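You operate a simulated robot arm through the tools that you are given. There is no shell and no other tool. Be economical: measure what you need, move in short steps, check, and stop when the job is done.

You run a simulated robot arm. Do the job below in one go: nothing can be reset, and whatever is moved stays where it is left.

## Task
Put things in order on the workbench top. At the end: the white bottle (marked "WATER") from the workbench top stands where the silver film roll (marked "SILVER") stood; the black clamp stands where the white bottle stood; the silver grease tin stands on top of the yellow pack; the silver film roll from the workbench top stands where the silver grease tin stood; whatever was shut is shut again. Leave all else as you found it, and nothing knocked over.
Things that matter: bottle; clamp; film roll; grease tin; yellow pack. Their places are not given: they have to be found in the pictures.

It is judged by the outcome, as a careful person would: the job done as asked, and still so three seconds after it is handed in. It fails if anything else is knocked over, pushed out of place, dropped, spilled or broken.

## Robot
A 6-joint arm with a two-finger parallel gripper, fixed in place. Base frame: the origin is at the foot of the arm, x ahead of it, y to its left, z up; the work surface is at about z = 0.8. Lengths are in m, angles in degrees, forces in N, time in s.
With the tool pointing down near the work surface it reaches from about 0.24 to 0.64 m from the base axis. Its first joint turns from -66.0 to 66.0 degrees. Payload 2.7 kg.
The TCP is the grasp point between the finger pads, 0.023 m short of the fingertips. In the tool frame z runs along the fingers and y along their closing line. The gripper opens to 0.094 m. The fingers are 0.038 m wide and 0.01 m thick; the gripper's body (0.054 by 0.096 m) begins 0.039 m behind the TCP.
Orientation is that of the tool frame in the base frame, as a unit quaternion [w, x, y, z]. With the fingers straight down and closing along the base's y, the tool's x points along the base's -x, its y along +y and its z along -z.

## Interface
- The arm moves only by the tool jog_arm. Its argument "motion" is a list that holds one entry, the list of rows, each a list of 7 numbers: the turn, a rotation vector about the tool's x, y, z in units of 90 degrees (1.0 is 90 degrees), then the shift along the tool's x, y, z in units of 300 mm (1.0 is 300 mm), then the gripper command, from -1 (shut) to 1 (fully open), values between in proportion. In form: [[[rx, ry, rz, tx, ty, tz, claw], ...]]. A call has 1 to 8 rows; each row is the pose to reach, as a shift and turn from the pose commanded when the call began, along the tool's axes at that moment. A call with a number of a shift or a turn outside -1 to 1 is refused whole. A row lasts 0.2 s, in which the tool goes at most 0.05 m and 8.6 degrees; a call with a longer step from one row to the next is refused whole, and so is a gripper value outside its range. A pose out of reach is approached as far as the arm can. The call stops where the force on the tool passes 40 N (or 10 N more than at its start, if that is more) or the arm is blocked; 0.2 s more then pass. The fingers move at their own pace (about 0.045 m/s each) and stop on an object; they squeeze with about 29 N. The grip force told is the motor's: it shows also when the fingers shut on nothing. Time passes only in rows, and 0.2 s behind the last, so rows that repeat a pose let the fingers close. The reply holds the time, the measured pose of the TCP, the force on the tool along the base axes, the opening and the grip force, in the units named above and with some noise, with the torque about the TCP (base axes, N m) and any sound that the robot's microphone picked up, and new pictures: "pictures" is both (left out), scene, wrist or none.
- Cameras (640 x 400 px; columns grow to the right, rows downward): "scene" is fixed at [0.0937, -0.4587, 1.394]; the picture's right is [0.49, -0.87, 0.00], its down [-0.58, -0.33, -0.74] and it looks along [0.64, 0.37, -0.67] (base axes); focal length 346 px, centre (320, 200). "wrist" rides on the gripper at [0.086, 0.016, -0.075] in the tool frame; the picture's right is [-0.18, 0.98, 0.00], its down [-0.58, -0.11, -0.81] and it looks along [-0.79, -0.15, 0.59] (tool axes); focal length 243 px, centre (320, 200).
- probe_pixels(camera, pixels): for up to 12 pixels [column, row] of the newest picture of that camera ("zoom" is the newest enlarged one), the place [x, y, z] in the base frame of the surface seen there, good to about 0.002 m. No time passes.
- inspect(camera, box): a new picture of the part [left, top, right, bottom] of that camera's present view, enlarged. No time passes.
- sign_off(): hands the job in; it is judged then, once.

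Work in short steps. Measure before you move; look again where a grasp or a placing could have gone wrong, and mend it. You have 80 turns and 200 pictures in all, those below and enlarged ones among them. Open the gripper and draw the arm clear of the work before you hand the job in, unless the task says otherwise.

The tools are called after "Emit:" as a command line: name --argument value ..., lists and objects as JSON in quotes. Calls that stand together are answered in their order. jog_arm: Moves the arm, as the interface text tells. Its arguments: {"type":"object","properties":{"motion":{"type":"array","items":{"type":"array","items":{"type":"array","items":{"type":"number"}}}},"pictures":{"type":"string","enum":["both","scene","wrist","none"]}},"required":["motion"]} The other tools are called the same way: probe_pixels (camera, pixels) gives the place of the surface under pixels of a picture; inspect (camera, box) takes an enlarged picture of a part of a camera's view; sign_off () hands the job in.

At the start:

```text
time: 0.0
position: [0.3828, -0.0955, 1.085]
tcp_rot: [0.0, 0.0, 1.0, 0.0]
force: [0.1, 0.6, 0.2]
moment: [0.0, 0.03, -0.01]
finger_gap: 0.0938
finger_force: 0.1
```

scene: 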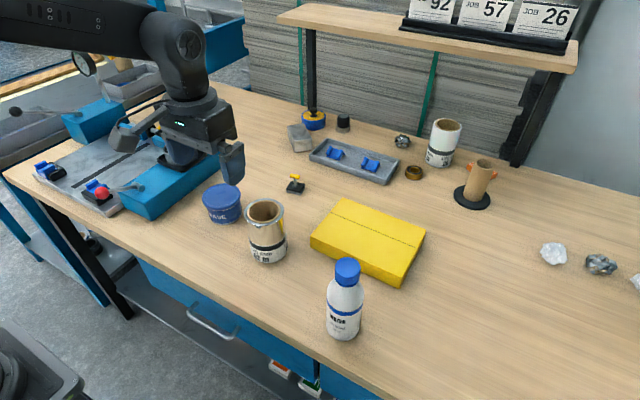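
wrist: 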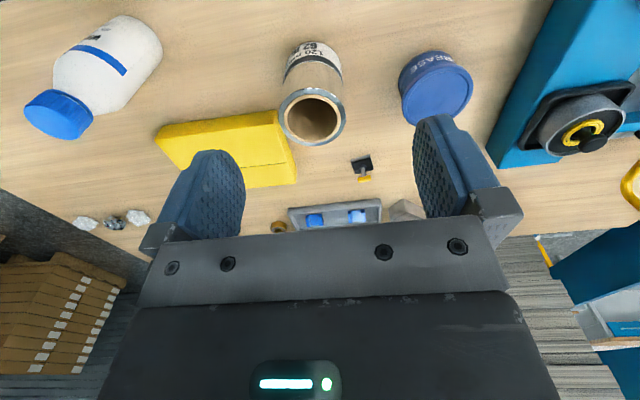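

The picture shows bottle (345,300), film roll (266,230), yellow pack (368,240), a blue tin (222,203), a small black/yellow thing (296,185). I enlarge to identify them.

Emit:
inspect --camera "scene" --box '[190, 160, 390, 350]'

Emit:
inspect --camera "scene" --box '[260, 90, 520, 220]'

Emit:
inspect --camera "scene" --box '[0, 20, 260, 240]'

Emit:
inspect --camera "wrist" --box '[260, 20, 640, 240]'

```text
2.11 times, centred on (290, 255) of scene
```

zoom: 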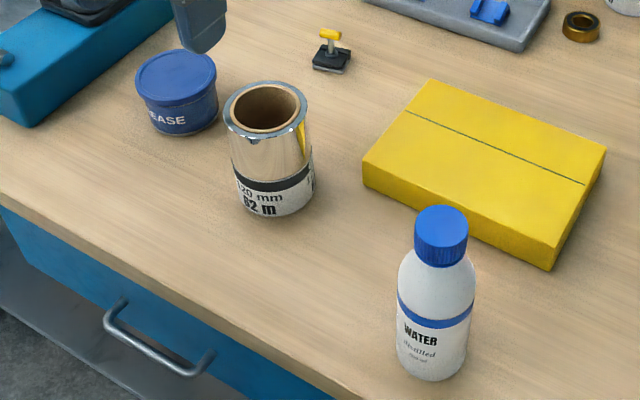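

```text
2.46 times, centred on (390, 155) of scene
```

zoom: 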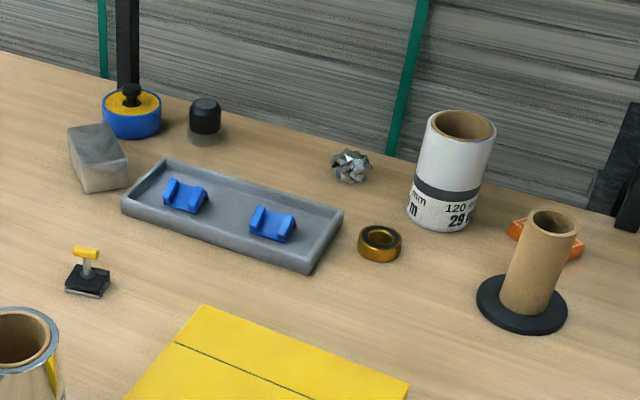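

```text
1.82 times, centred on (130, 130) of scene
```

zoom: 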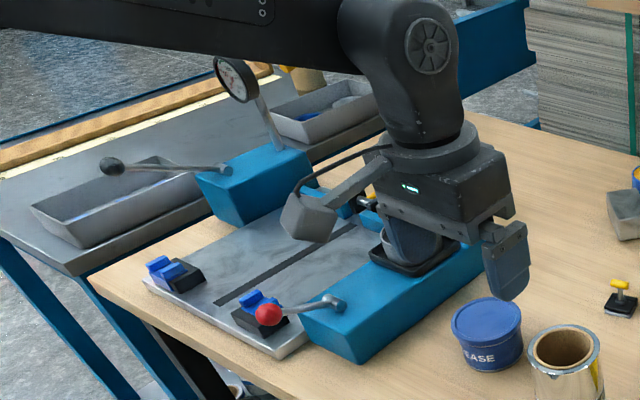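

```text
1.68 times, centred on (450, 130) of wrist
```

zoom: 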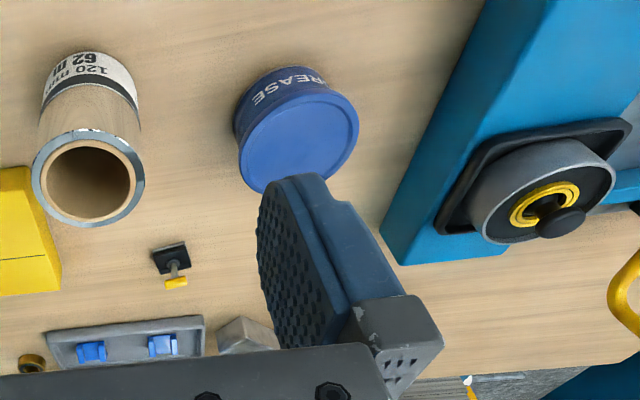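

The only labelled tin (222,203) is blue; I need to find a silver one, so I look at the holder on the blue block, at what's under the bench, and at the edges.

Emit:
inspect --camera "scene" --box '[130, 260, 390, 400]'

Emit:
inspect --camera "wrist" --box '[500, 60, 640, 240]'

Emit:
inspect --camera "scene" --box '[120, 100, 260, 220]'

Emit:
inspect --camera "scene" --box '[440, 120, 640, 300]'

```text
2.46 times, centred on (260, 330) of scene
```

zoom: 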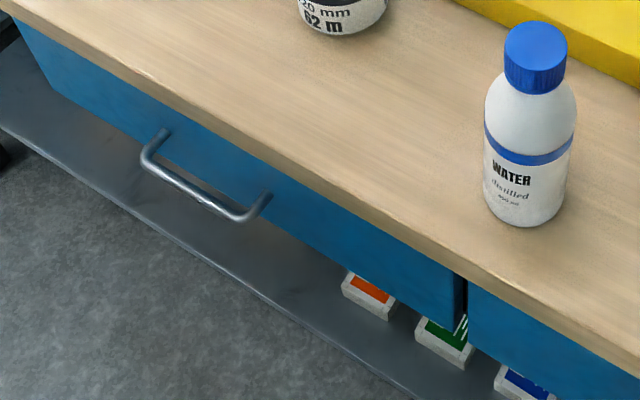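

```text
2.22 times, centred on (570, 150) of wrist
```

zoom: 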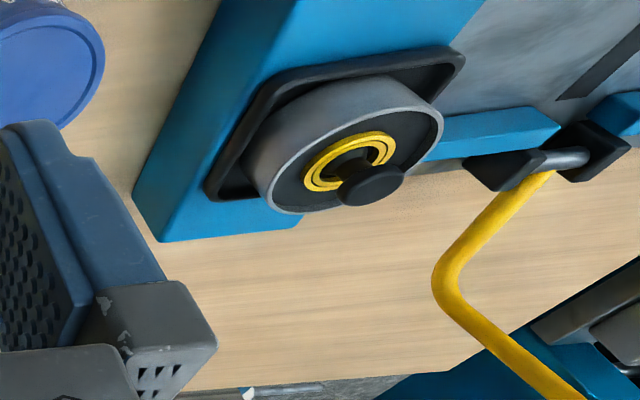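

```text
3.33 times, centred on (190, 160) of scene
```

zoom: 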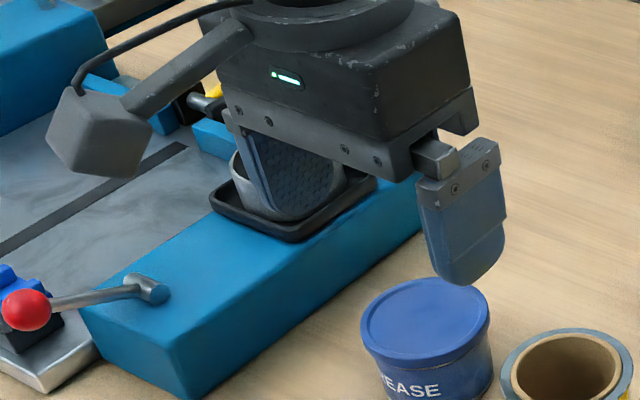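

```text
2.22 times, centred on (540, 210) of scene
```

zoom: 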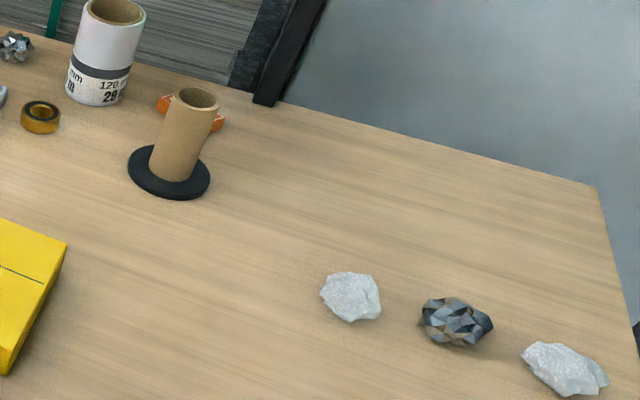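

I measure the objects, the front edge and the drawer handle at (213,327).

Emit:
probe_pixels --camera "scene" --pixels '[[213, 335], [190, 312], [150, 262], [5, 172], [370, 398], [230, 345], [266, 258], [265, 203], [345, 265], [222, 193], [297, 188], [330, 390]]'

Emit:
probe_pixels --camera "scene" --pixels '[[343, 199], [425, 230], [402, 286], [310, 236], [443, 125], [313, 115], [480, 163], [343, 122], [415, 172], [100, 190], [185, 165], [297, 177]]'

```text
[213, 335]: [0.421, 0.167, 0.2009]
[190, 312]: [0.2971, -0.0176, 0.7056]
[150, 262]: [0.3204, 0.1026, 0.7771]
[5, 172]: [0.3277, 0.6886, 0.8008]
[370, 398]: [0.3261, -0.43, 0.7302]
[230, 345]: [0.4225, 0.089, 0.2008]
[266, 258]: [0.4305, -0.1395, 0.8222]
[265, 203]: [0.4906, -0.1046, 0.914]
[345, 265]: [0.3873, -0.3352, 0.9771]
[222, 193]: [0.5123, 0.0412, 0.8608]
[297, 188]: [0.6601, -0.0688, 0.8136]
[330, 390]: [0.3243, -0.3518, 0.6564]
```

```text
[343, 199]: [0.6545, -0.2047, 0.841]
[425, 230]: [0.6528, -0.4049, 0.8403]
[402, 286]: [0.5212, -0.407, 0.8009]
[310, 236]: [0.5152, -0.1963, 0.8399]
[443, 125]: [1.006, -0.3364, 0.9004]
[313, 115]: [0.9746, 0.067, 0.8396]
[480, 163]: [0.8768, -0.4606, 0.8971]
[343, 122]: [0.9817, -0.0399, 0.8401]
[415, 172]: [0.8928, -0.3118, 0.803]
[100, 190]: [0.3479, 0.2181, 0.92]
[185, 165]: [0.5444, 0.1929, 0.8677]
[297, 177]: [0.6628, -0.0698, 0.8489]
```

The drawer front is at x≈0.32, z≈0.70. I shift the tool 0.15 m right and up a bit so the scene camera can see what's hidden behind the gripper.

Emit:
jog_arm --motion '[[[0, 0, 0, 0, -0.15, -0.05, 1], [0, 0, 0, 0, -0.3, -0.1, 1], [0, 0, 0, 0, -0.45, -0.15, 1], [0, 0, 0, 0, -0.6, -0.2, 1]]]'

Emit:
inspect --camera "scene" --box '[0, 60, 250, 230]'

```text
time: 1.0
position: [0.3829, -0.2754, 1.1469]
tcp_rot: [0.0, 0.0, 1.0, 0.001]
force: [0.6, 0.0, 0.5]
moment: [0.03, 0.01, -0.02]
finger_gap: 0.094
finger_force: 0.0
```

scene: 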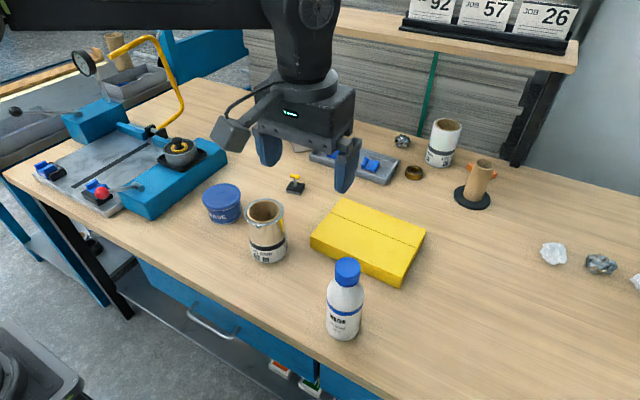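
wrist: 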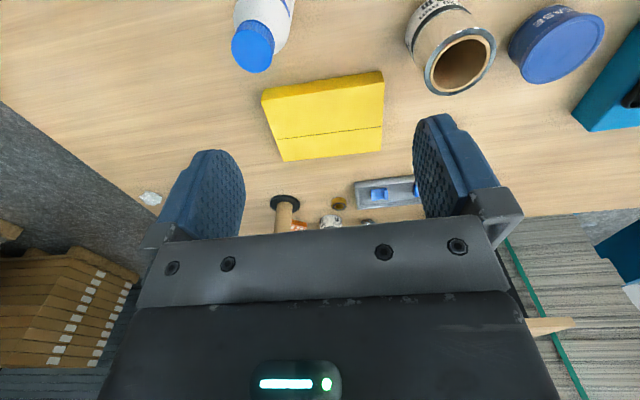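

```text
2.35 times, centred on (125, 145) of scene
```

zoom: 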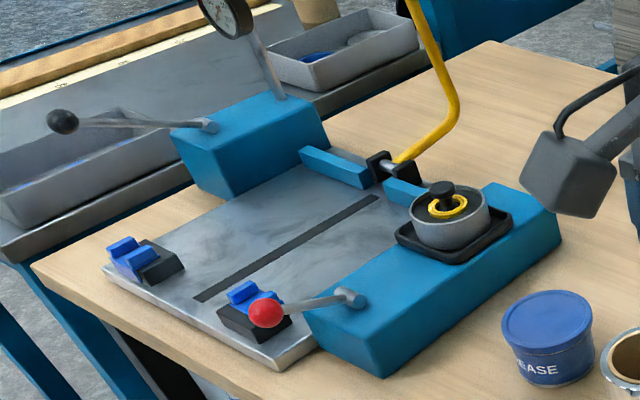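

No silver tin on the bench, so it is probably in the drawer. I enlarge the drawer handle to measure it.

Emit:
inspect --camera "scene" --box '[170, 280, 260, 350]'

Emit:
probe_pixels --camera "scene" --pixels '[[134, 262], [134, 285], [200, 300], [260, 340], [320, 372], [319, 350], [250, 312], [328, 380]]'

```text
5.71 times, centred on (215, 315) of scene
```

zoom: 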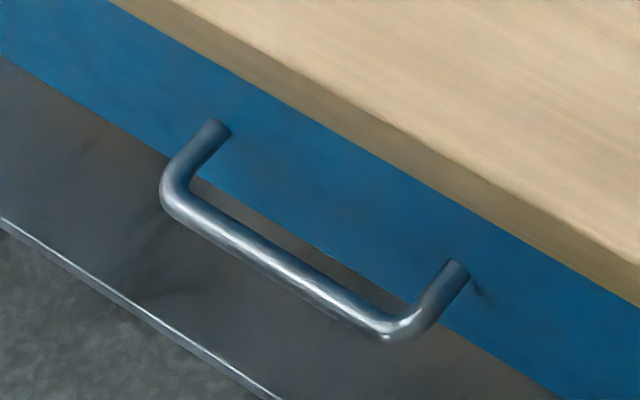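

```text
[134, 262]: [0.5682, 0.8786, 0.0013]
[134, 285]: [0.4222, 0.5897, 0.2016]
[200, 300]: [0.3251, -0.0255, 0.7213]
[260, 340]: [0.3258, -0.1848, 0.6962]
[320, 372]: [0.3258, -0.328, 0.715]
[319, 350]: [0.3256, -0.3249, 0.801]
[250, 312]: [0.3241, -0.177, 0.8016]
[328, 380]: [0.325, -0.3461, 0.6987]
```

Emit:
probe_pixels --camera "zoom" --pixels '[[175, 200], [280, 268], [385, 328], [455, 270], [215, 130], [300, 200], [60, 80], [240, 205], [560, 395]]'

```text
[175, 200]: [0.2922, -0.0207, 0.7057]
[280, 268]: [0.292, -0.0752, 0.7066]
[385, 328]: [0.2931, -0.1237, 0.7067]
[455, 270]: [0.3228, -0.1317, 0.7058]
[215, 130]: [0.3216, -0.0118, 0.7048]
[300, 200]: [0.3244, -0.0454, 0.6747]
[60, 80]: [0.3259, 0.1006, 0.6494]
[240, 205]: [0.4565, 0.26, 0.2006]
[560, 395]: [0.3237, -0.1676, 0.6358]
```

The handle bar sits at x≈0.297, z≈0.703, y −0.015…−0.13, with a 25 mm gap to the drawer front (x 0.326). I'll hook it with one finger closing along x, so first I turn the tool −90° and move towards x 0.26.

Emit:
jog_arm --motion '[[[0, 0, -0.094, 0.05, 0.08, 0.03, 1], [0, 0, -0.188, 0.1, 0.16, 0.06, 1], [0, 0, -0.282, 0.15, 0.24, 0.09, 1], [0, 0, -0.376, 0.2, 0.32, 0.12, 1], [0, 0, -0.47, 0.25, 0.4, 0.15, 1], [0, 0, -0.564, 0.3, 0.46, 0.18, 1], [0, 0, -0.658, 0.35, 0.52, 0.21, 1], [0, 0, -0.752, 0.4, 0.58, 0.24, 1]]]' --pictures "none"

```text
time: 2.8
position: [0.2641, -0.1027, 1.0735]
tcp_rot: [0.0, -0.558, 0.83, 0.001]
force: [-0.1, -0.7, 0.4]
moment: [-0.01, -0.01, -0.01]
finger_gap: 0.094
finger_force: 0.1
```

Finish the yaw and descend to z≈0.86, in front of the bench edge, then look.

Emit:
jog_arm --motion '[[[0, 0, -0.085, 0, 0, 0.1, 1], [0, 0, -0.17, 0, 0, 0.25, 1], [0, 0, -0.248, 0, 0, 0.4, 1], [0, 0, -0.248, 0, 0, 0.55, 1], [0, 0, -0.248, 0, 0, 0.7, 1]]]'

```text
time: 4.0
position: [0.2622, -0.1005, 0.8623]
tcp_rot: [0.0, 0.707, -0.707, 0.0]
force: [-1.2, -0.1, -1.4]
moment: [0.0, 0.0, -0.05]
finger_gap: 0.0941
finger_force: 0.1
```

scene: 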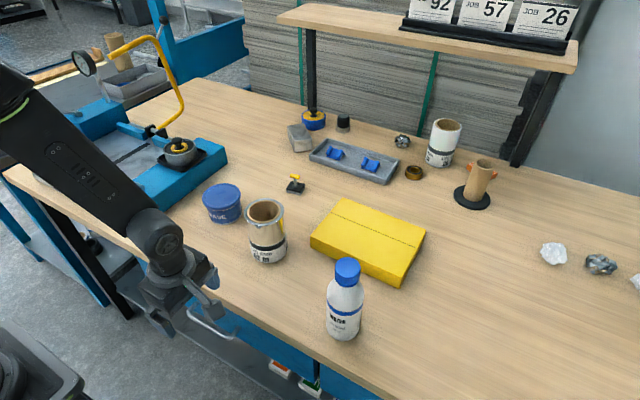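
wrist: 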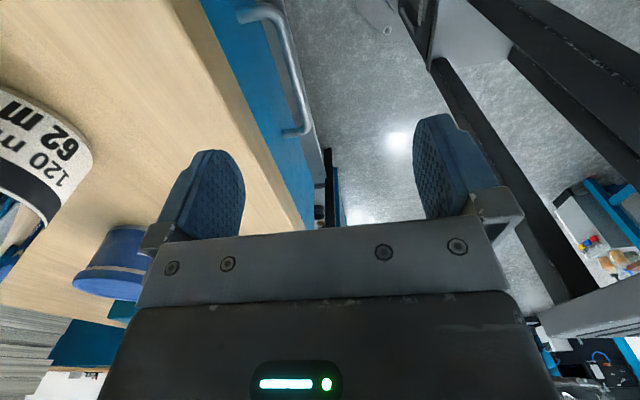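

The left finger (x 0.309–0.319) lines up with the gap behind the bar. I descend gently with a 3 mm shift toward me to clear the bench edge.

Emit:
jog_arm --motion '[[[0, 0, 0, 0, 0.01, 0.1, 1], [0, 0, 0, 0, 0.01, 0.2, 1], [0, 0, 0, 0, 0.01, 0.28, 1], [0, 0, 0, 0, 0.01, 0.36, 1], [0, 0, 0, 0, 0.01, 0.43, 1], [0, 0, 0, 0, 0.01, 0.5, 1], [0, 0, 0, 0, 0.01, 0.5, 1]]]'

```text
time: 5.6
position: [0.2621, -0.1023, 0.7133]
tcp_rot: [-0.001, 0.707, -0.707, 0.0]
force: [0.5, -0.7, 0.2]
moment: [0.01, -0.01, -0.01]
finger_gap: 0.0943
finger_force: 0.1
```

scene: 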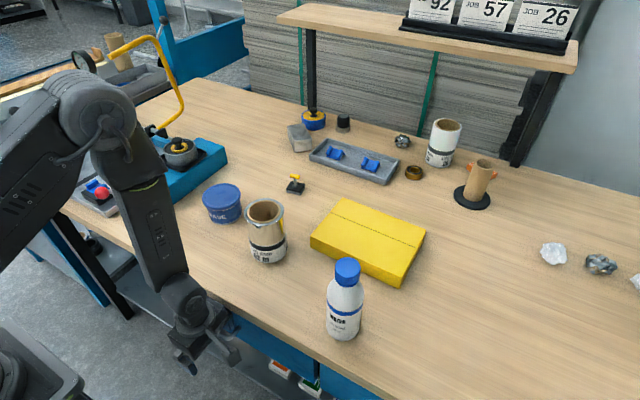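
wrist: 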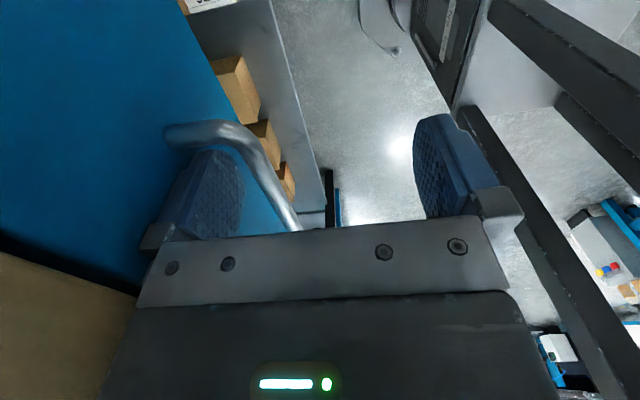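

The finger is behind the bar. Lower 8 mm and pull toward the base in small steps.

Emit:
jog_arm --motion '[[[0, 0, 0, 0, 0, 0.027, 1], [0, 0, 0, 0, 0.04, 0.027, 1], [0, 0, 0, 0, 0.08, 0.027, 1], [0, 0, 0, 0, 0.12, 0.027, 1], [0, 0, 0, 0, 0.16, 0.027, 1], [0, 0, 0, 0, 0.2, 0.027, 1], [0, 0, 0, 0, 0.24, 0.027, 1]]]'

```text
time: 7.2
position: [0.1866, -0.1009, 0.7064]
tcp_rot: [0.001, -0.706, 0.708, 0.001]
force: [-0.2, 0.1, 0.3]
moment: [0.01, -0.03, 0.0]
finger_gap: 0.0938
finger_force: 0.1
```

scene: 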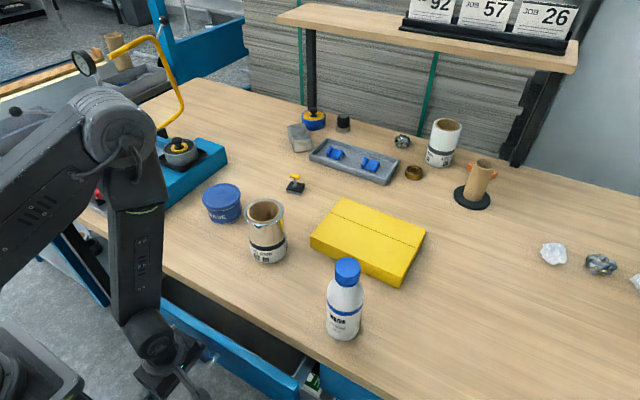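
wrist: 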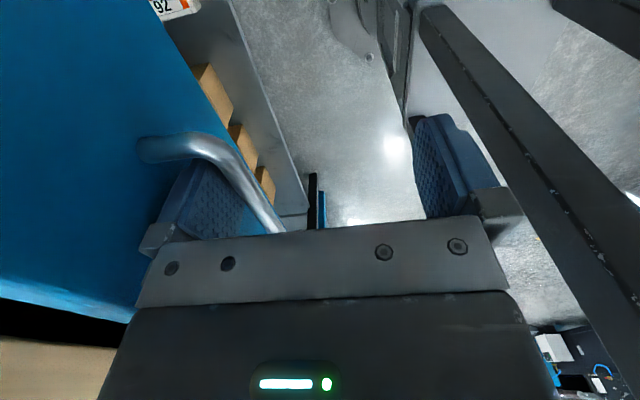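

The drawer is coming out (opened ~7 cm). I continue pulling.

Emit:
jog_arm --motion '[[[0, 0, 0, 0, 0.05, 0, 1], [0, 0, 0, 0, 0.1, 0, 1], [0, 0, 0, 0, 0.15, 0, 1], [0, 0, 0, 0, 0.2, 0, 1], [0, 0, 0, 0, 0.25, 0, 1], [0, 0, 0, 0, 0.3, 0, 1]]]'

```text
time: 8.4
position: [0.1296, -0.1052, 0.697]
tcp_rot: [-0.005, 0.71, -0.704, 0.005]
force: [6.8, 8.8, -4.1]
moment: [-0.07, 0.49, 0.3]
finger_gap: 0.0941
finger_force: 0.1
out of reach, approached as far as the arm can: row 4, 5
stopped in row 5: the force on the tool passed its limit at 91 N (the readings are from after the stop); the commanded pose is now the measured one
```

scene: 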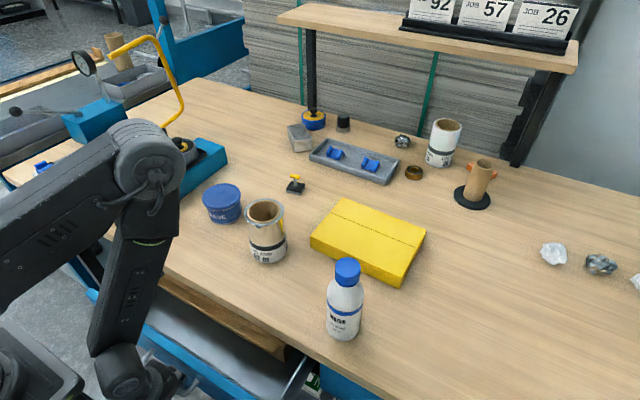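
wrist: 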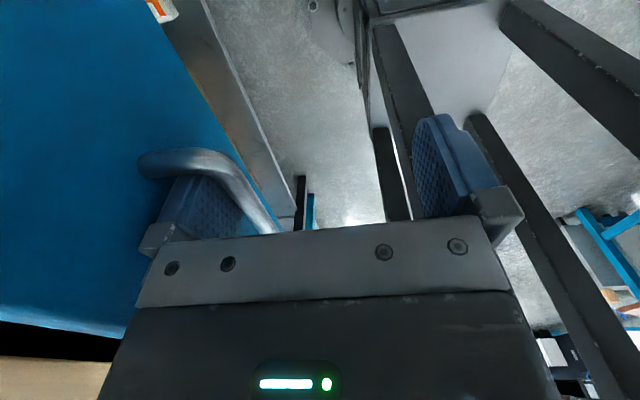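

The drawer is open ~13 cm, near the reach limit. I free the finger and rise, moving outward a little.

Emit:
jog_arm --motion '[[[0, 0, 0, 0, -0.02, -0.03, 1], [0, 0, 0, 0, -0.02, -0.13, 1], [0, 0, 0, 0, -0.04, -0.26, 1], [0, 0, 0, 0, -0.1, -0.4, 1], [0, 0, 0, 0, -0.2, -0.52, 1], [0, 0, 0, 0, -0.3, -0.65, 1], [0, 0, 0, 0, -0.4, -0.78, 1], [0, 0, 0, 0, -0.5, -0.9, 1]]]'

```text
time: 8.9
position: [0.1373, -0.1066, 0.714]
tcp_rot: [-0.001, 0.717, -0.697, -0.006]
force: [1.2, 7.0, 2.3]
moment: [0.08, -0.15, 0.38]
finger_gap: 0.0938
finger_force: 0.0
out of reach, approached as far as the arm can: row 2
stopped in row 2: the force on the tool passed its limit at 62 N (the readings are from after the stop); the commanded pose is now the measured one
```

scene: 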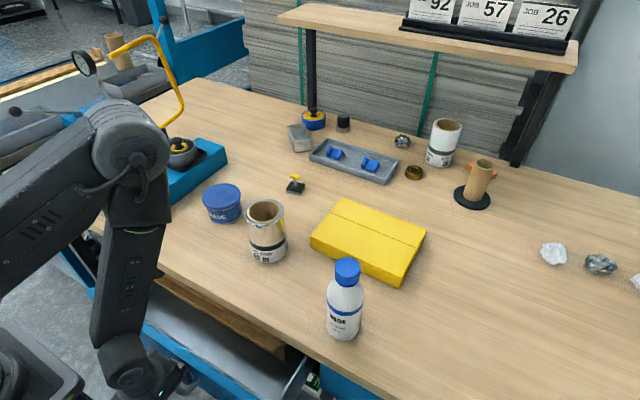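
wrist: 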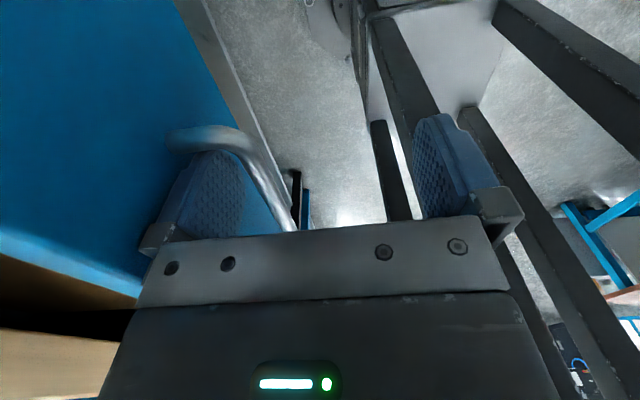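

Straight up is out of reach here because the arm is folded. I'll tilt the fingers toward the base (wrist outward) a bit and lift.

Emit:
jog_arm --motion '[[[-0.05, 0, 0, 0, 0.005, -0.01, 1], [-0.1, 0, 0, 0, 0.005, -0.04, 1], [-0.15, 0, 0, 0, 0.0, -0.08, 1], [-0.18, 0, 0, 0, 0.0, -0.12, 1], [-0.2, 0, 0, 0, 0.0, -0.17, 1], [-0.22, 0, 0, 0, -0.02, -0.22, 1]]]'

```text
time: 9.9
position: [0.151, -0.072, 0.7367]
tcp_rot: [0.074, 0.71, -0.696, -0.081]
force: [0.3, -0.9, -0.2]
moment: [-0.02, -0.03, -0.02]
finger_gap: 0.0939
finger_force: 0.1
out of reach, approached as far as the arm can: row 3, 4
stopped in row 4: the force on the tool passed its limit at 114 N (the readings are from after the stop); the commanded pose is now the measured one
```

scene: 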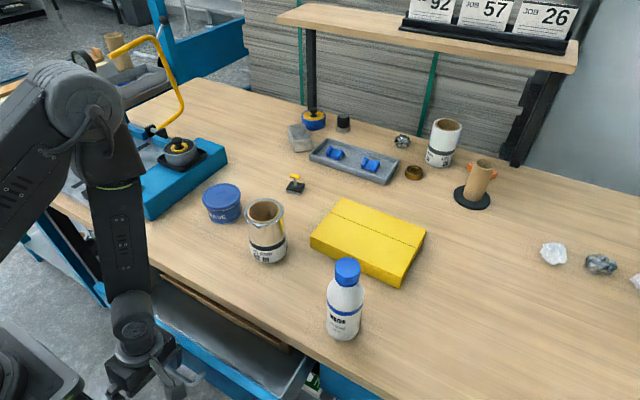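
wrist: 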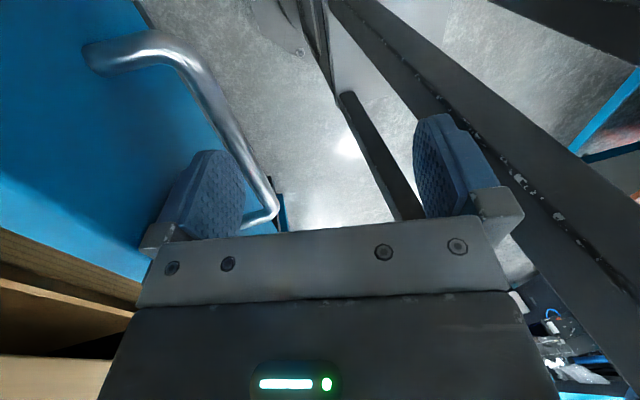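

The finger tip is now about level with the bar top. I continue withdrawing along the tool axis (up and slightly outward).

Emit:
jog_arm --motion '[[[0, 0, 0, 0, 0, -0.04, 1], [0, 0, 0, 0, 0, -0.08, 1], [0, 0, 0, 0, -0.02, -0.14, 1], [0, 0, 0, 0, -0.05, -0.2, 1], [0, 0, 0, 0, -0.1, -0.28, 1], [0, 0, 0, 0, -0.15, -0.38, 1], [0, 0, 0, 0, -0.2, -0.5, 1], [0, 0, 0, 0, -0.25, -0.6, 1]]]'

```text
time: 11.7
position: [0.2637, -0.0705, 0.8948]
tcp_rot: [0.074, 0.709, -0.696, -0.082]
force: [-0.1, 0.1, 0.1]
moment: [0.0, 0.01, 0.02]
finger_gap: 0.0942
finger_force: 0.1
out of reach, approached as far as the arm can: row 1, 2, 3
```

scene: 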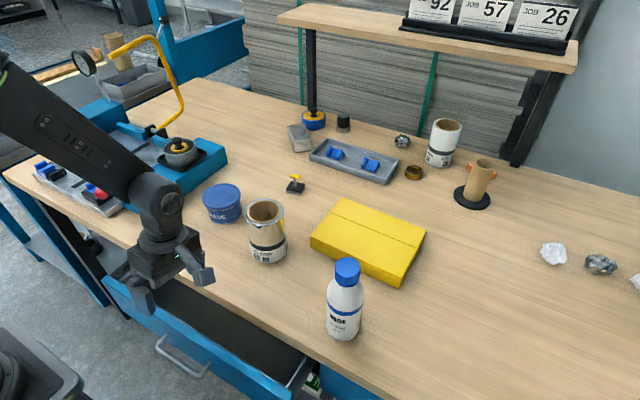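
wrist: 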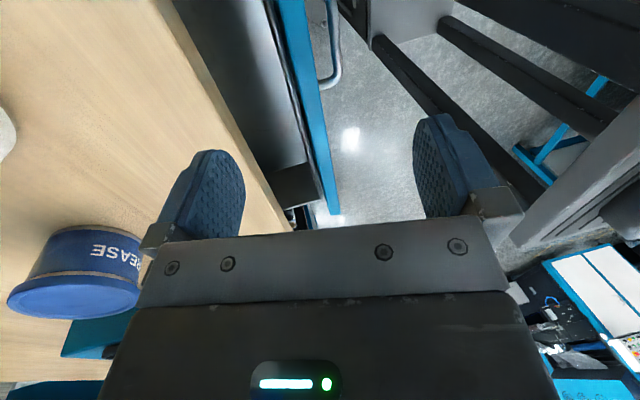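

Freed. The drawer stays open; I enlarge to see what's inside.

Emit:
inspect --camera "scene" --box '[90, 250, 330, 400]'

Emit:
probe_pixels --camera "scene" --pixels '[[200, 308], [240, 335], [280, 395], [210, 345], [270, 350], [185, 355], [240, 375], [290, 370]]'

```text
2.67 times, centred on (210, 325) of scene
```

zoom: 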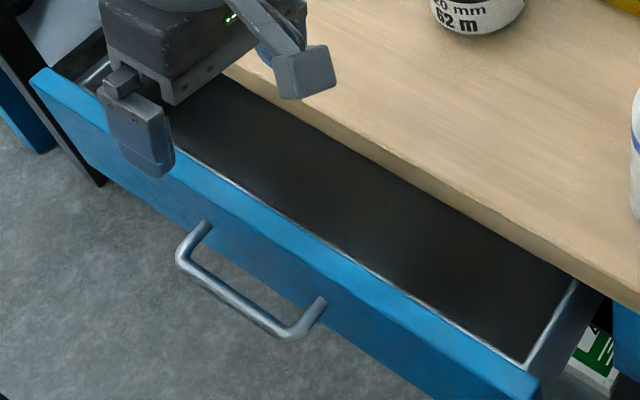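

```text
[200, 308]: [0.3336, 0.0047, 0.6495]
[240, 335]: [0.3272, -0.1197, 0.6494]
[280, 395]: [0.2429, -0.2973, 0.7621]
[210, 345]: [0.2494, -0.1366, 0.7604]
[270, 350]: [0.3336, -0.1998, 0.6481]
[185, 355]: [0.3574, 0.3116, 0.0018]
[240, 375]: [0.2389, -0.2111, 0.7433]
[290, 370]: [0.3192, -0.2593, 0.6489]
```

The drawer (floor z 0.649, front now at x≈0.24) is empty as far as seen; I need it further open. I turn the tool back by +90° (keeping the inward tilt) to push the front panel open from inside.

Emit:
jog_arm --motion '[[[0, 0, 0.094, 0, 0, 0, 1], [0, 0, 0.188, 0, 0, 0, 1], [0, 0, 0.282, 0, 0, 0, 1], [0, 0, 0.376, 0, 0, 0, 1], [0, 0, 0.47, 0, 0, 0, 1], [0, 0, 0.564, 0, 0, 0, 1], [0, 0, 0.658, 0, 0, 0, 1], [0, 0, 0.752, 0, 0, 0, 1]]]' --pictures "none"

Emit:
jog_arm --motion '[[[0, 0, 0.083, 0, 0, 0, 1], [0, 0, 0.166, 0, 0, 0, 1], [0, 0, 0.248, 0, 0, 0, 1], [0, 0, 0.248, 0, 0, 0, 1]]]'

```text
time: 13.5
position: [0.2636, -0.0714, 0.8957]
tcp_rot: [-0.107, -0.202, 0.973, 0.027]
force: [-0.6, -1.0, -0.1]
moment: [0.0, 0.01, -0.01]
finger_gap: 0.0938
finger_force: 0.1
```

```text
time: 14.5
position: [0.2643, -0.072, 0.8964]
tcp_rot: [-0.11, -0.01, 0.994, 0.006]
force: [-0.3, 0.3, 0.6]
moment: [0.02, -0.01, -0.03]
finger_gap: 0.0941
finger_force: 0.1
```

scene: 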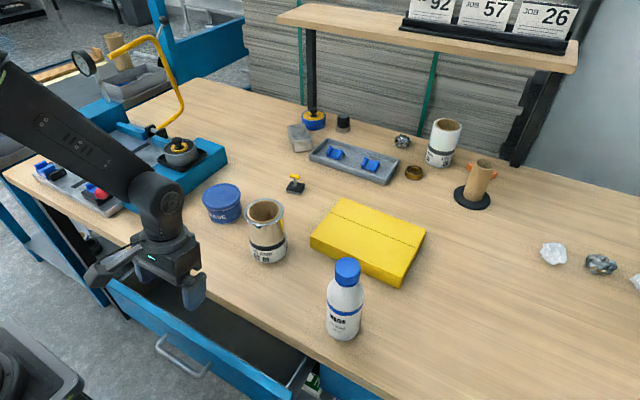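
wrist: 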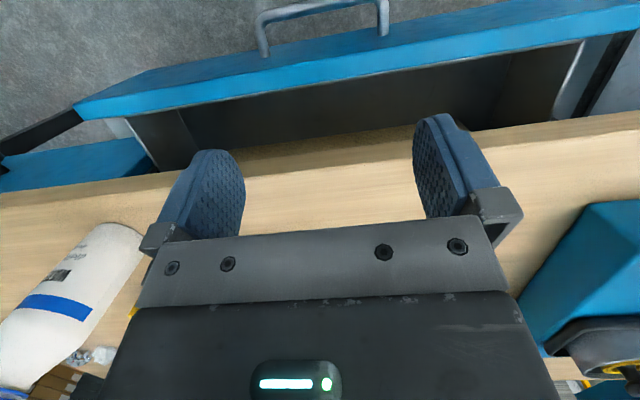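

The wrist view shows the drawer's front part empty, panel near x 0.25. I put the fingertips just inside the panel: move to TCP (0.287, −0.07, 0.770).

Emit:
jog_arm --motion '[[[0, 0, 0, -0.075, 0, -0.017, 1], [0, 0, 0, -0.1, 0, 0.1, 1], [0, 0, 0, -0.125, 0, 0.2, 1], [0, 0, 0, -0.148, 0, 0.3, 1], [0, 0, 0, -0.167, 0, 0.393, 1], [0, 0, 0, -0.167, 0, 0.393, 1]]]'

```text
time: 15.9
position: [0.2872, -0.0693, 0.7696]
tcp_rot: [-0.11, -0.01, 0.994, 0.006]
force: [-0.1, -1.0, -0.2]
moment: [0.02, -0.01, 0.0]
finger_gap: 0.0941
finger_force: 0.0
```

scene: 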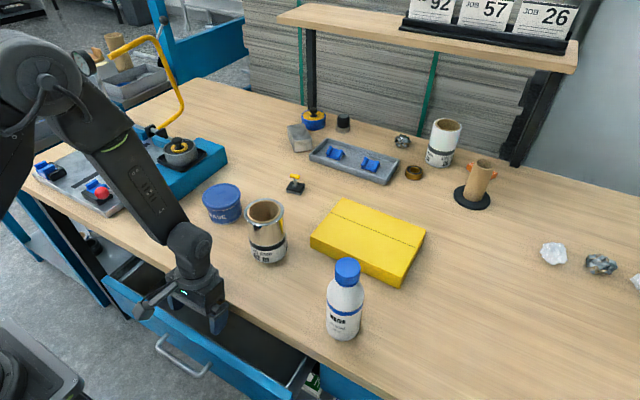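
wrist: 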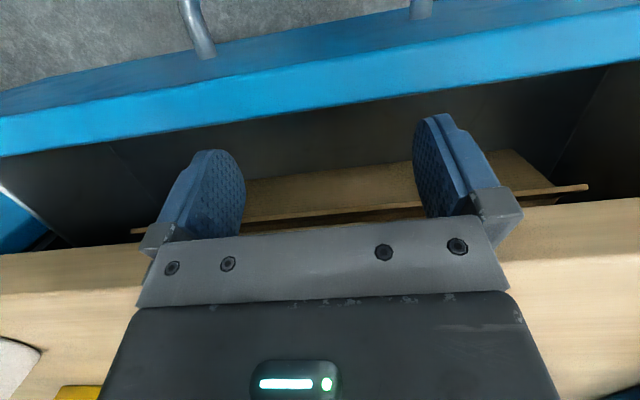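

Fingers are inside the panel; a wooden thing shows deeper in. I push the panel toward the base 7 cm, dropping the tips by ~1 cm as it opens.

Emit:
jog_arm --motion '[[[0, 0, 0, 0.065, 0, 0.014, 1], [0, 0, 0, 0.1, 0, 0.03, 1], [0, 0, 0, 0.14, 0, 0.05, 1], [0, 0, 0, 0.18, 0, 0.07, 1], [0, 0.03, 0, 0.22, 0, 0.085, 1], [0, 0.06, 0, 0.26, 0, 0.095, 1], [0, 0.09, 0, 0.3, 0, 0.105, 1], [0, 0.12, 0, 0.34, 0, 0.115, 1]]]'

```text
time: 17.7
position: [0.1791, -0.0726, 0.7587]
tcp_rot: [-0.205, -0.012, 0.979, 0.004]
force: [0.2, -1.1, 0.0]
moment: [-0.02, -0.01, 0.01]
finger_gap: 0.0941
finger_force: 0.0
```

scene: 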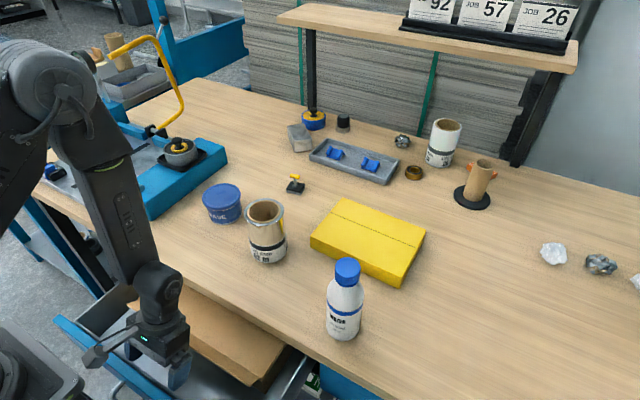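
wrist: 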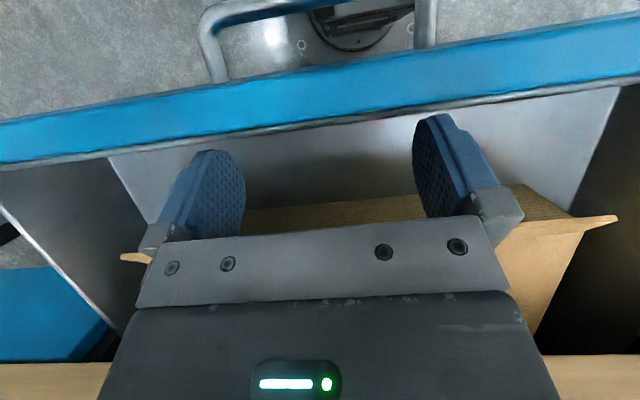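

A wooden box with an overhanging lid is in the drawer. I push 5 cm more, then lift away to look.

Emit:
jog_arm --motion '[[[0, 0, 0, 0.05, 0, 0.022, 1], [0, 0, 0, 0.1, 0, 0.044, 1], [0, 0, 0, 0.15, 0, 0.066, 1], [0, 0, 0, 0.15, 0, -0.08, 1], [0, 0, 0, 0.13, 0, -0.23, 1], [0, 0, 0, 0.1, 0, -0.39, 1], [0, 0, 0, 0.07, 0, -0.55, 1], [0, 0, 0, 0.05, 0, -0.7, 1]]]'

Emit:
inspect --camera "scene" --box '[50, 240, 320, 400]'

```text
time: 18.3
position: [0.1627, -0.0735, 0.7597]
tcp_rot: [-0.185, -0.008, 0.983, 0.003]
force: [2.4, 0.1, 0.6]
moment: [0.02, 0.0, -0.12]
finger_gap: 0.0938
finger_force: 0.1
out of reach, approached as far as the arm can: row 3
stopped in row 3: the force on the tool passed its limit at 78 N (the readings are from after the stop); the commanded pose is now the measured one
```

scene: 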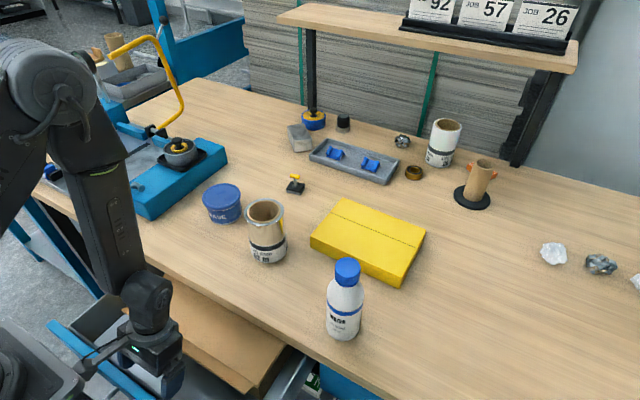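
wrist: 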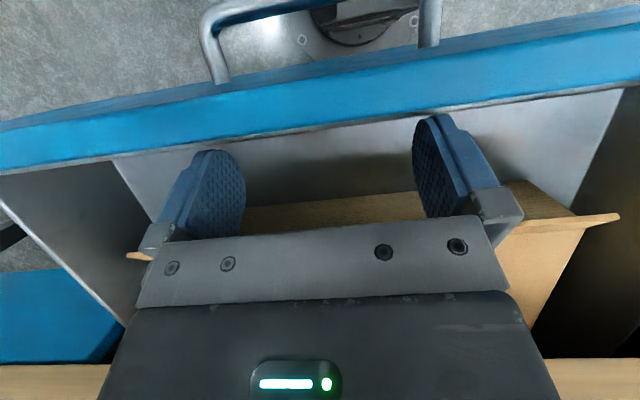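

```text
2.37 times, centred on (185, 320) of scene
```

zoom: 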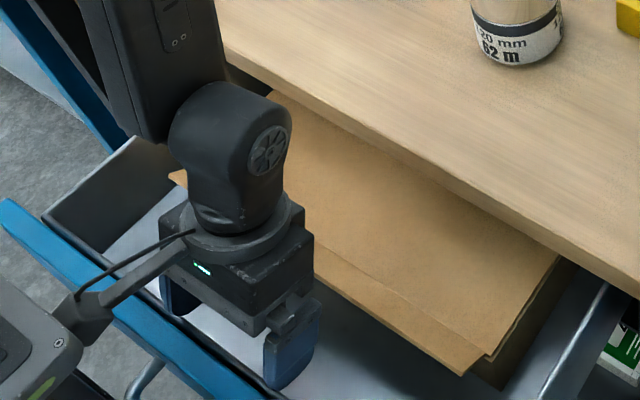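

Drawer is open about 0.2 m now; a cardboard box with a flap sits inside. I withdraw the hand up and to the side to see.

Emit:
jog_arm --motion '[[[0, 0, 0, -0.02, 0, -0.1, 1], [0, 0, 0, -0.02, 0, -0.25, 1], [0, 0, 0, -0.02, 0, -0.4, 1], [0, 0, 0, -0.02, 0.05, -0.55, 1], [0, 0, 0, -0.02, 0.15, -0.65, 1], [0, 0, 0, -0.02, 0.3, -0.7, 1], [0, 0, 0, -0.02, 0.45, -0.75, 1], [0, 0, 0, -0.02, 0.6, -0.8, 1]]]'

Emit:
inspect --camera "scene" --box '[50, 240, 320, 400]'

```text
time: 20.1
position: [0.2535, 0.1052, 0.9813]
tcp_rot: [-0.186, -0.008, 0.983, 0.002]
force: [-0.1, 0.1, 0.0]
moment: [-0.02, 0.0, 0.0]
finger_gap: 0.094
finger_force: 0.1
```

scene: 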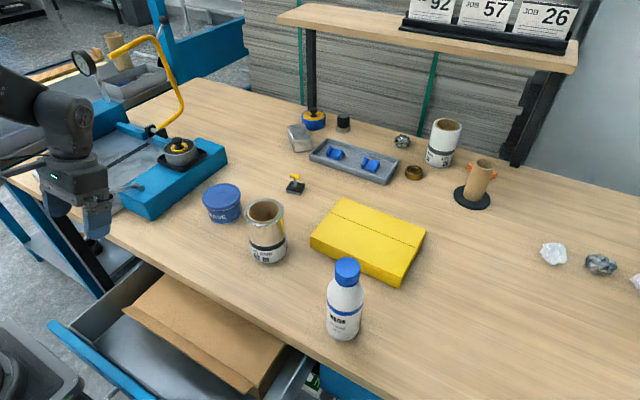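
wrist: 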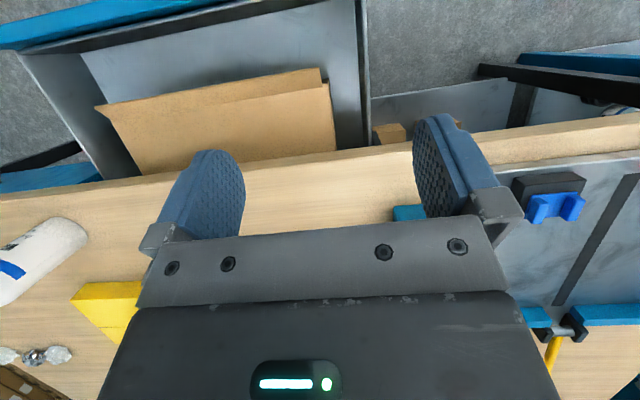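

```text
2.37 times, centred on (185, 320) of scene
```

zoom: 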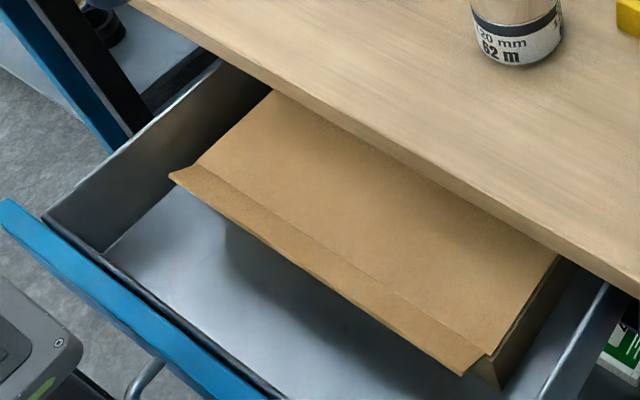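

I measure the box, its lip and the drawer panel.

Emit:
probe_pixels --camera "zoom" --pixels '[[190, 170], [172, 178], [465, 372], [485, 350], [330, 240], [350, 180], [270, 95], [555, 255], [130, 300], [200, 250], [495, 375], [400, 350]]'

Emit:
probe_pixels --camera "scene" --pixels '[[55, 325], [120, 372], [65, 330], [145, 398], [285, 393], [310, 360], [68, 328], [130, 270], [110, 340]]'

```text
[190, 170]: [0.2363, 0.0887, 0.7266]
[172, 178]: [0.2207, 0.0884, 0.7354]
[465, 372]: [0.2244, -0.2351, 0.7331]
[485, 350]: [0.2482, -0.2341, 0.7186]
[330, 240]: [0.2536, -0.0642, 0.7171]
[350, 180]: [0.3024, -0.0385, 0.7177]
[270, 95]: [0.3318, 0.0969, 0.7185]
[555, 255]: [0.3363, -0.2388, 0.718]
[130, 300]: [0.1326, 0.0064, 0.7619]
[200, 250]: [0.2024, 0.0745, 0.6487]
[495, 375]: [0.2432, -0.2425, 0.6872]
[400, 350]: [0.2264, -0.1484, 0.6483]
```

```text
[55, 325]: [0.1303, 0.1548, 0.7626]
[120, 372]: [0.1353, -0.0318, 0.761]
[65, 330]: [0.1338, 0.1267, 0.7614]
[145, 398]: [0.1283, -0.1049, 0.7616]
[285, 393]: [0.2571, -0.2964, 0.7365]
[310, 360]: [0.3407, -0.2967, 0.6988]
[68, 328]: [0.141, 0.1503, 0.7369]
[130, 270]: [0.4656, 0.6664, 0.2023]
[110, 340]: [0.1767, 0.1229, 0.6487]
```

The box top is at z≈0.718 and the roll is 0.114 m tall, so I want a closer look at the box and at other hidden places; enlarging the wrist view.

Emit:
inspect --camera "wrist" --box '[0, 0, 420, 210]'

Emit:
inspect --camera "wrist" --box '[340, 40, 640, 230]'

Emit:
inspect --camera "scene" --box '[0, 0, 280, 170]'

```text
1.52 times, centred on (210, 105) of wrist
```

zoom: 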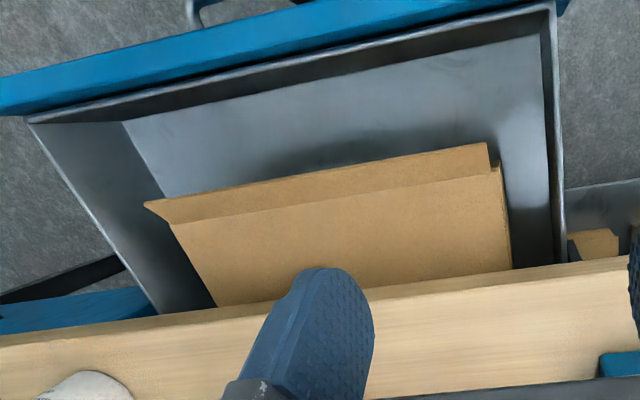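

```text
2.11 times, centred on (490, 135) of wrist
```

zoom: 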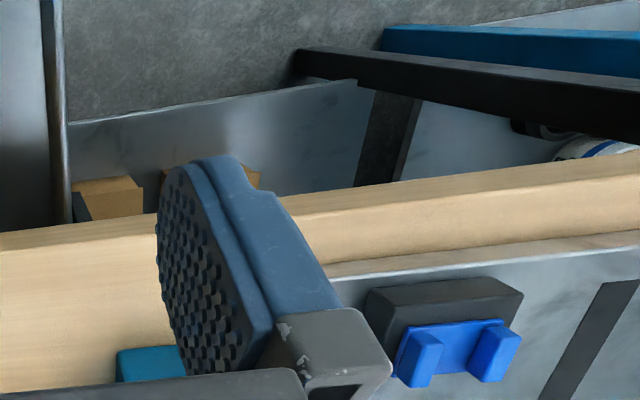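

```text
2.29 times, centred on (140, 85) of scene
```

zoom: 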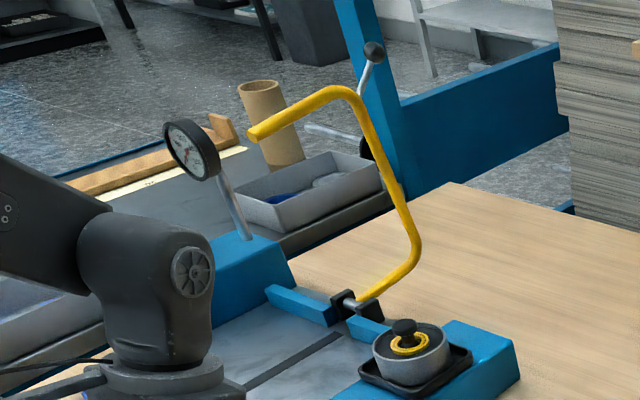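

Nothing conclusive. Before touching the box I check the area around and behind the vise on the left, which is hidden from the scene camera.

Emit:
jog_arm --motion '[[[0, -0.06, 0, -0.02, 0.07, -0.12, 1], [0, -0.12, 0, -0.04, 0.14, -0.24, 1], [0, -0.18, 0, -0.06, 0.21, -0.36, 1], [0, -0.24, 0, -0.08, 0.28, -0.48, 1], [0, -0.24, 0, -0.1, 0.34, -0.58, 1], [0, -0.24, 0, -0.1, 0.4, -0.65, 1]]]'

Emit:
inspect --camera "wrist" --box '[0, 0, 640, 240]'

```text
time: 21.5
position: [0.3513, 0.2276, 1.1537]
tcp_rot: [0.002, -0.008, 1.0, 0.004]
force: [0.1, 0.4, -0.7]
moment: [0.0, 0.0, -0.01]
finger_gap: 0.094
finger_force: 0.1
```

scene: 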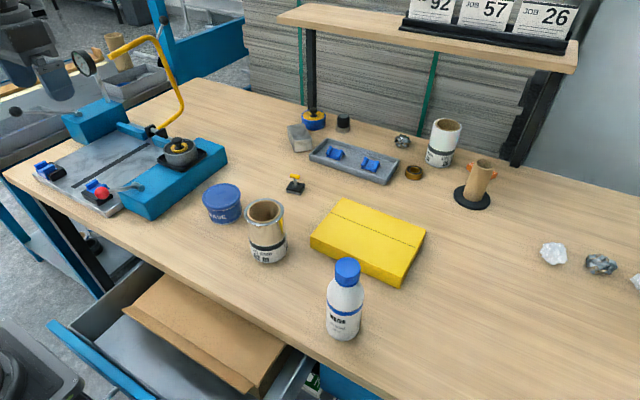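
wrist: 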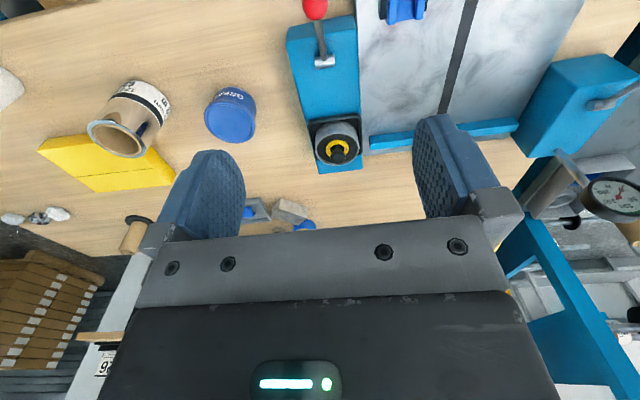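

```text
1.00 times, centred on (320, 120) of wrist (not enlarged: the box is as wide or as high as the picture)
```

zoom: 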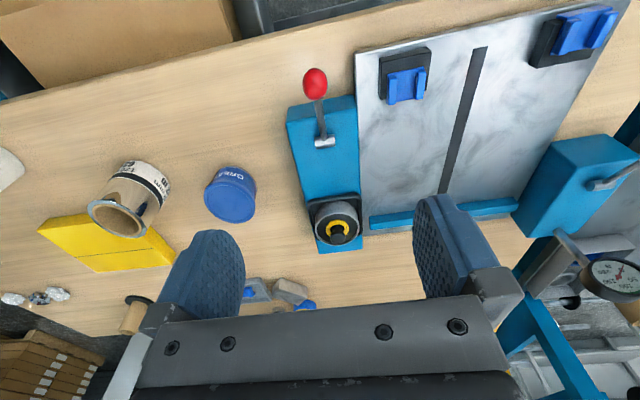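

No tin there; so it must be in the drawer's box. The lip (front edge x 0.221, z 0.735, flared up) can be lifted with a finger from underneath. I yaw −90°, move to y≈−0.2 above the drawer and tilt the fingers 45° outward.

Emit:
jog_arm --motion '[[[0, 0, -0.094, 0.04, -0.12, 0.02, 1], [0, 0, -0.188, 0.08, -0.24, 0.04, 1], [0, 0, -0.282, 0.12, -0.36, 0.06, 1], [0, 0, -0.376, 0.16, -0.48, 0.08, 1], [0, 0, -0.47, 0.2, -0.6, 0.1, 1], [0, 0, -0.564, 0.24, -0.72, 0.12, 1], [0, 0, -0.658, 0.28, -0.85, 0.14, 1], [0, 0, -0.752, 0.333, -0.98, 0.16, 1]]]' --pictures "none"

Emit:
jog_arm --motion '[[[0, 0, -0.083, 0, 0, 0, 1], [0, 0, -0.166, 0, 0, 0, 1], [0, 0, -0.25, 0, 0, 0, 1]]]' --pictures "none"

Emit:
jog_arm --motion '[[[0.08, 0, 0, 0.05, 0.01, 0.1, 1], [0.16, 0, 0, 0.1, 0.03, 0.2, 1], [0.24, 0, 0, 0.16, 0.05, 0.3, 1], [0.32, 0, 0, 0.22, 0.07, 0.4, 1], [0.4, 0, 0, 0.28, 0.09, 0.5, 1], [0.47, 0, 0, 0.34, 0.11, 0.6, 1], [0.5, 0, 0, 0.39, 0.12, 0.7, 1], [0.5, 0, 0, 0.433, 0.12, 0.75, 1]]]'

```text
time: 23.3
position: [0.2554, -0.0667, 1.1017]
tcp_rot: [0.005, -0.563, 0.826, 0.003]
force: [0.9, -0.1, -0.1]
moment: [-0.03, 0.03, -0.01]
finger_gap: 0.0938
finger_force: 0.1
```

```text
time: 24.1
position: [0.2548, -0.0673, 1.1021]
tcp_rot: [-0.004, 0.714, -0.7, -0.002]
force: [0.4, 0.6, -0.5]
moment: [-0.04, 0.0, 0.03]
finger_gap: 0.0938
finger_force: 0.0
```

```text
time: 25.9
position: [0.2411, -0.1114, 1.042]
tcp_rot: [-0.277, 0.658, -0.648, 0.266]
force: [0.6, 0.2, 0.6]
moment: [-0.02, 0.01, 0.04]
finger_gap: 0.0939
finger_force: 0.0
out of reach, approached as far as the arm can: row 5, 6, 7, 8
```

scene: 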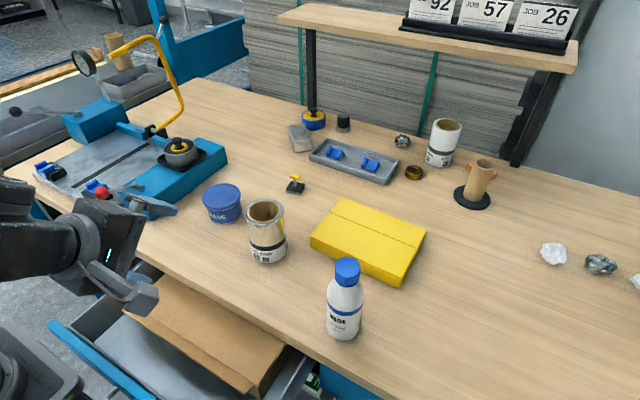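
wrist: 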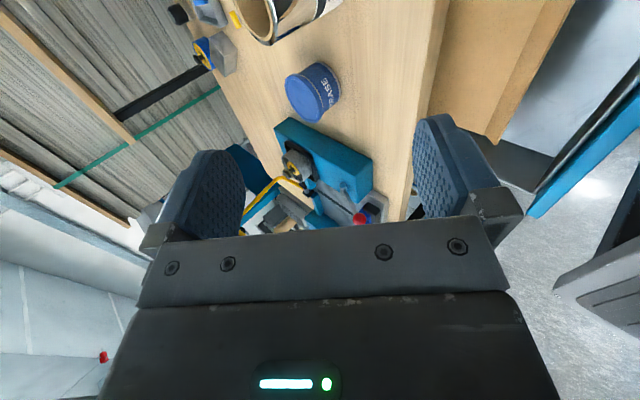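

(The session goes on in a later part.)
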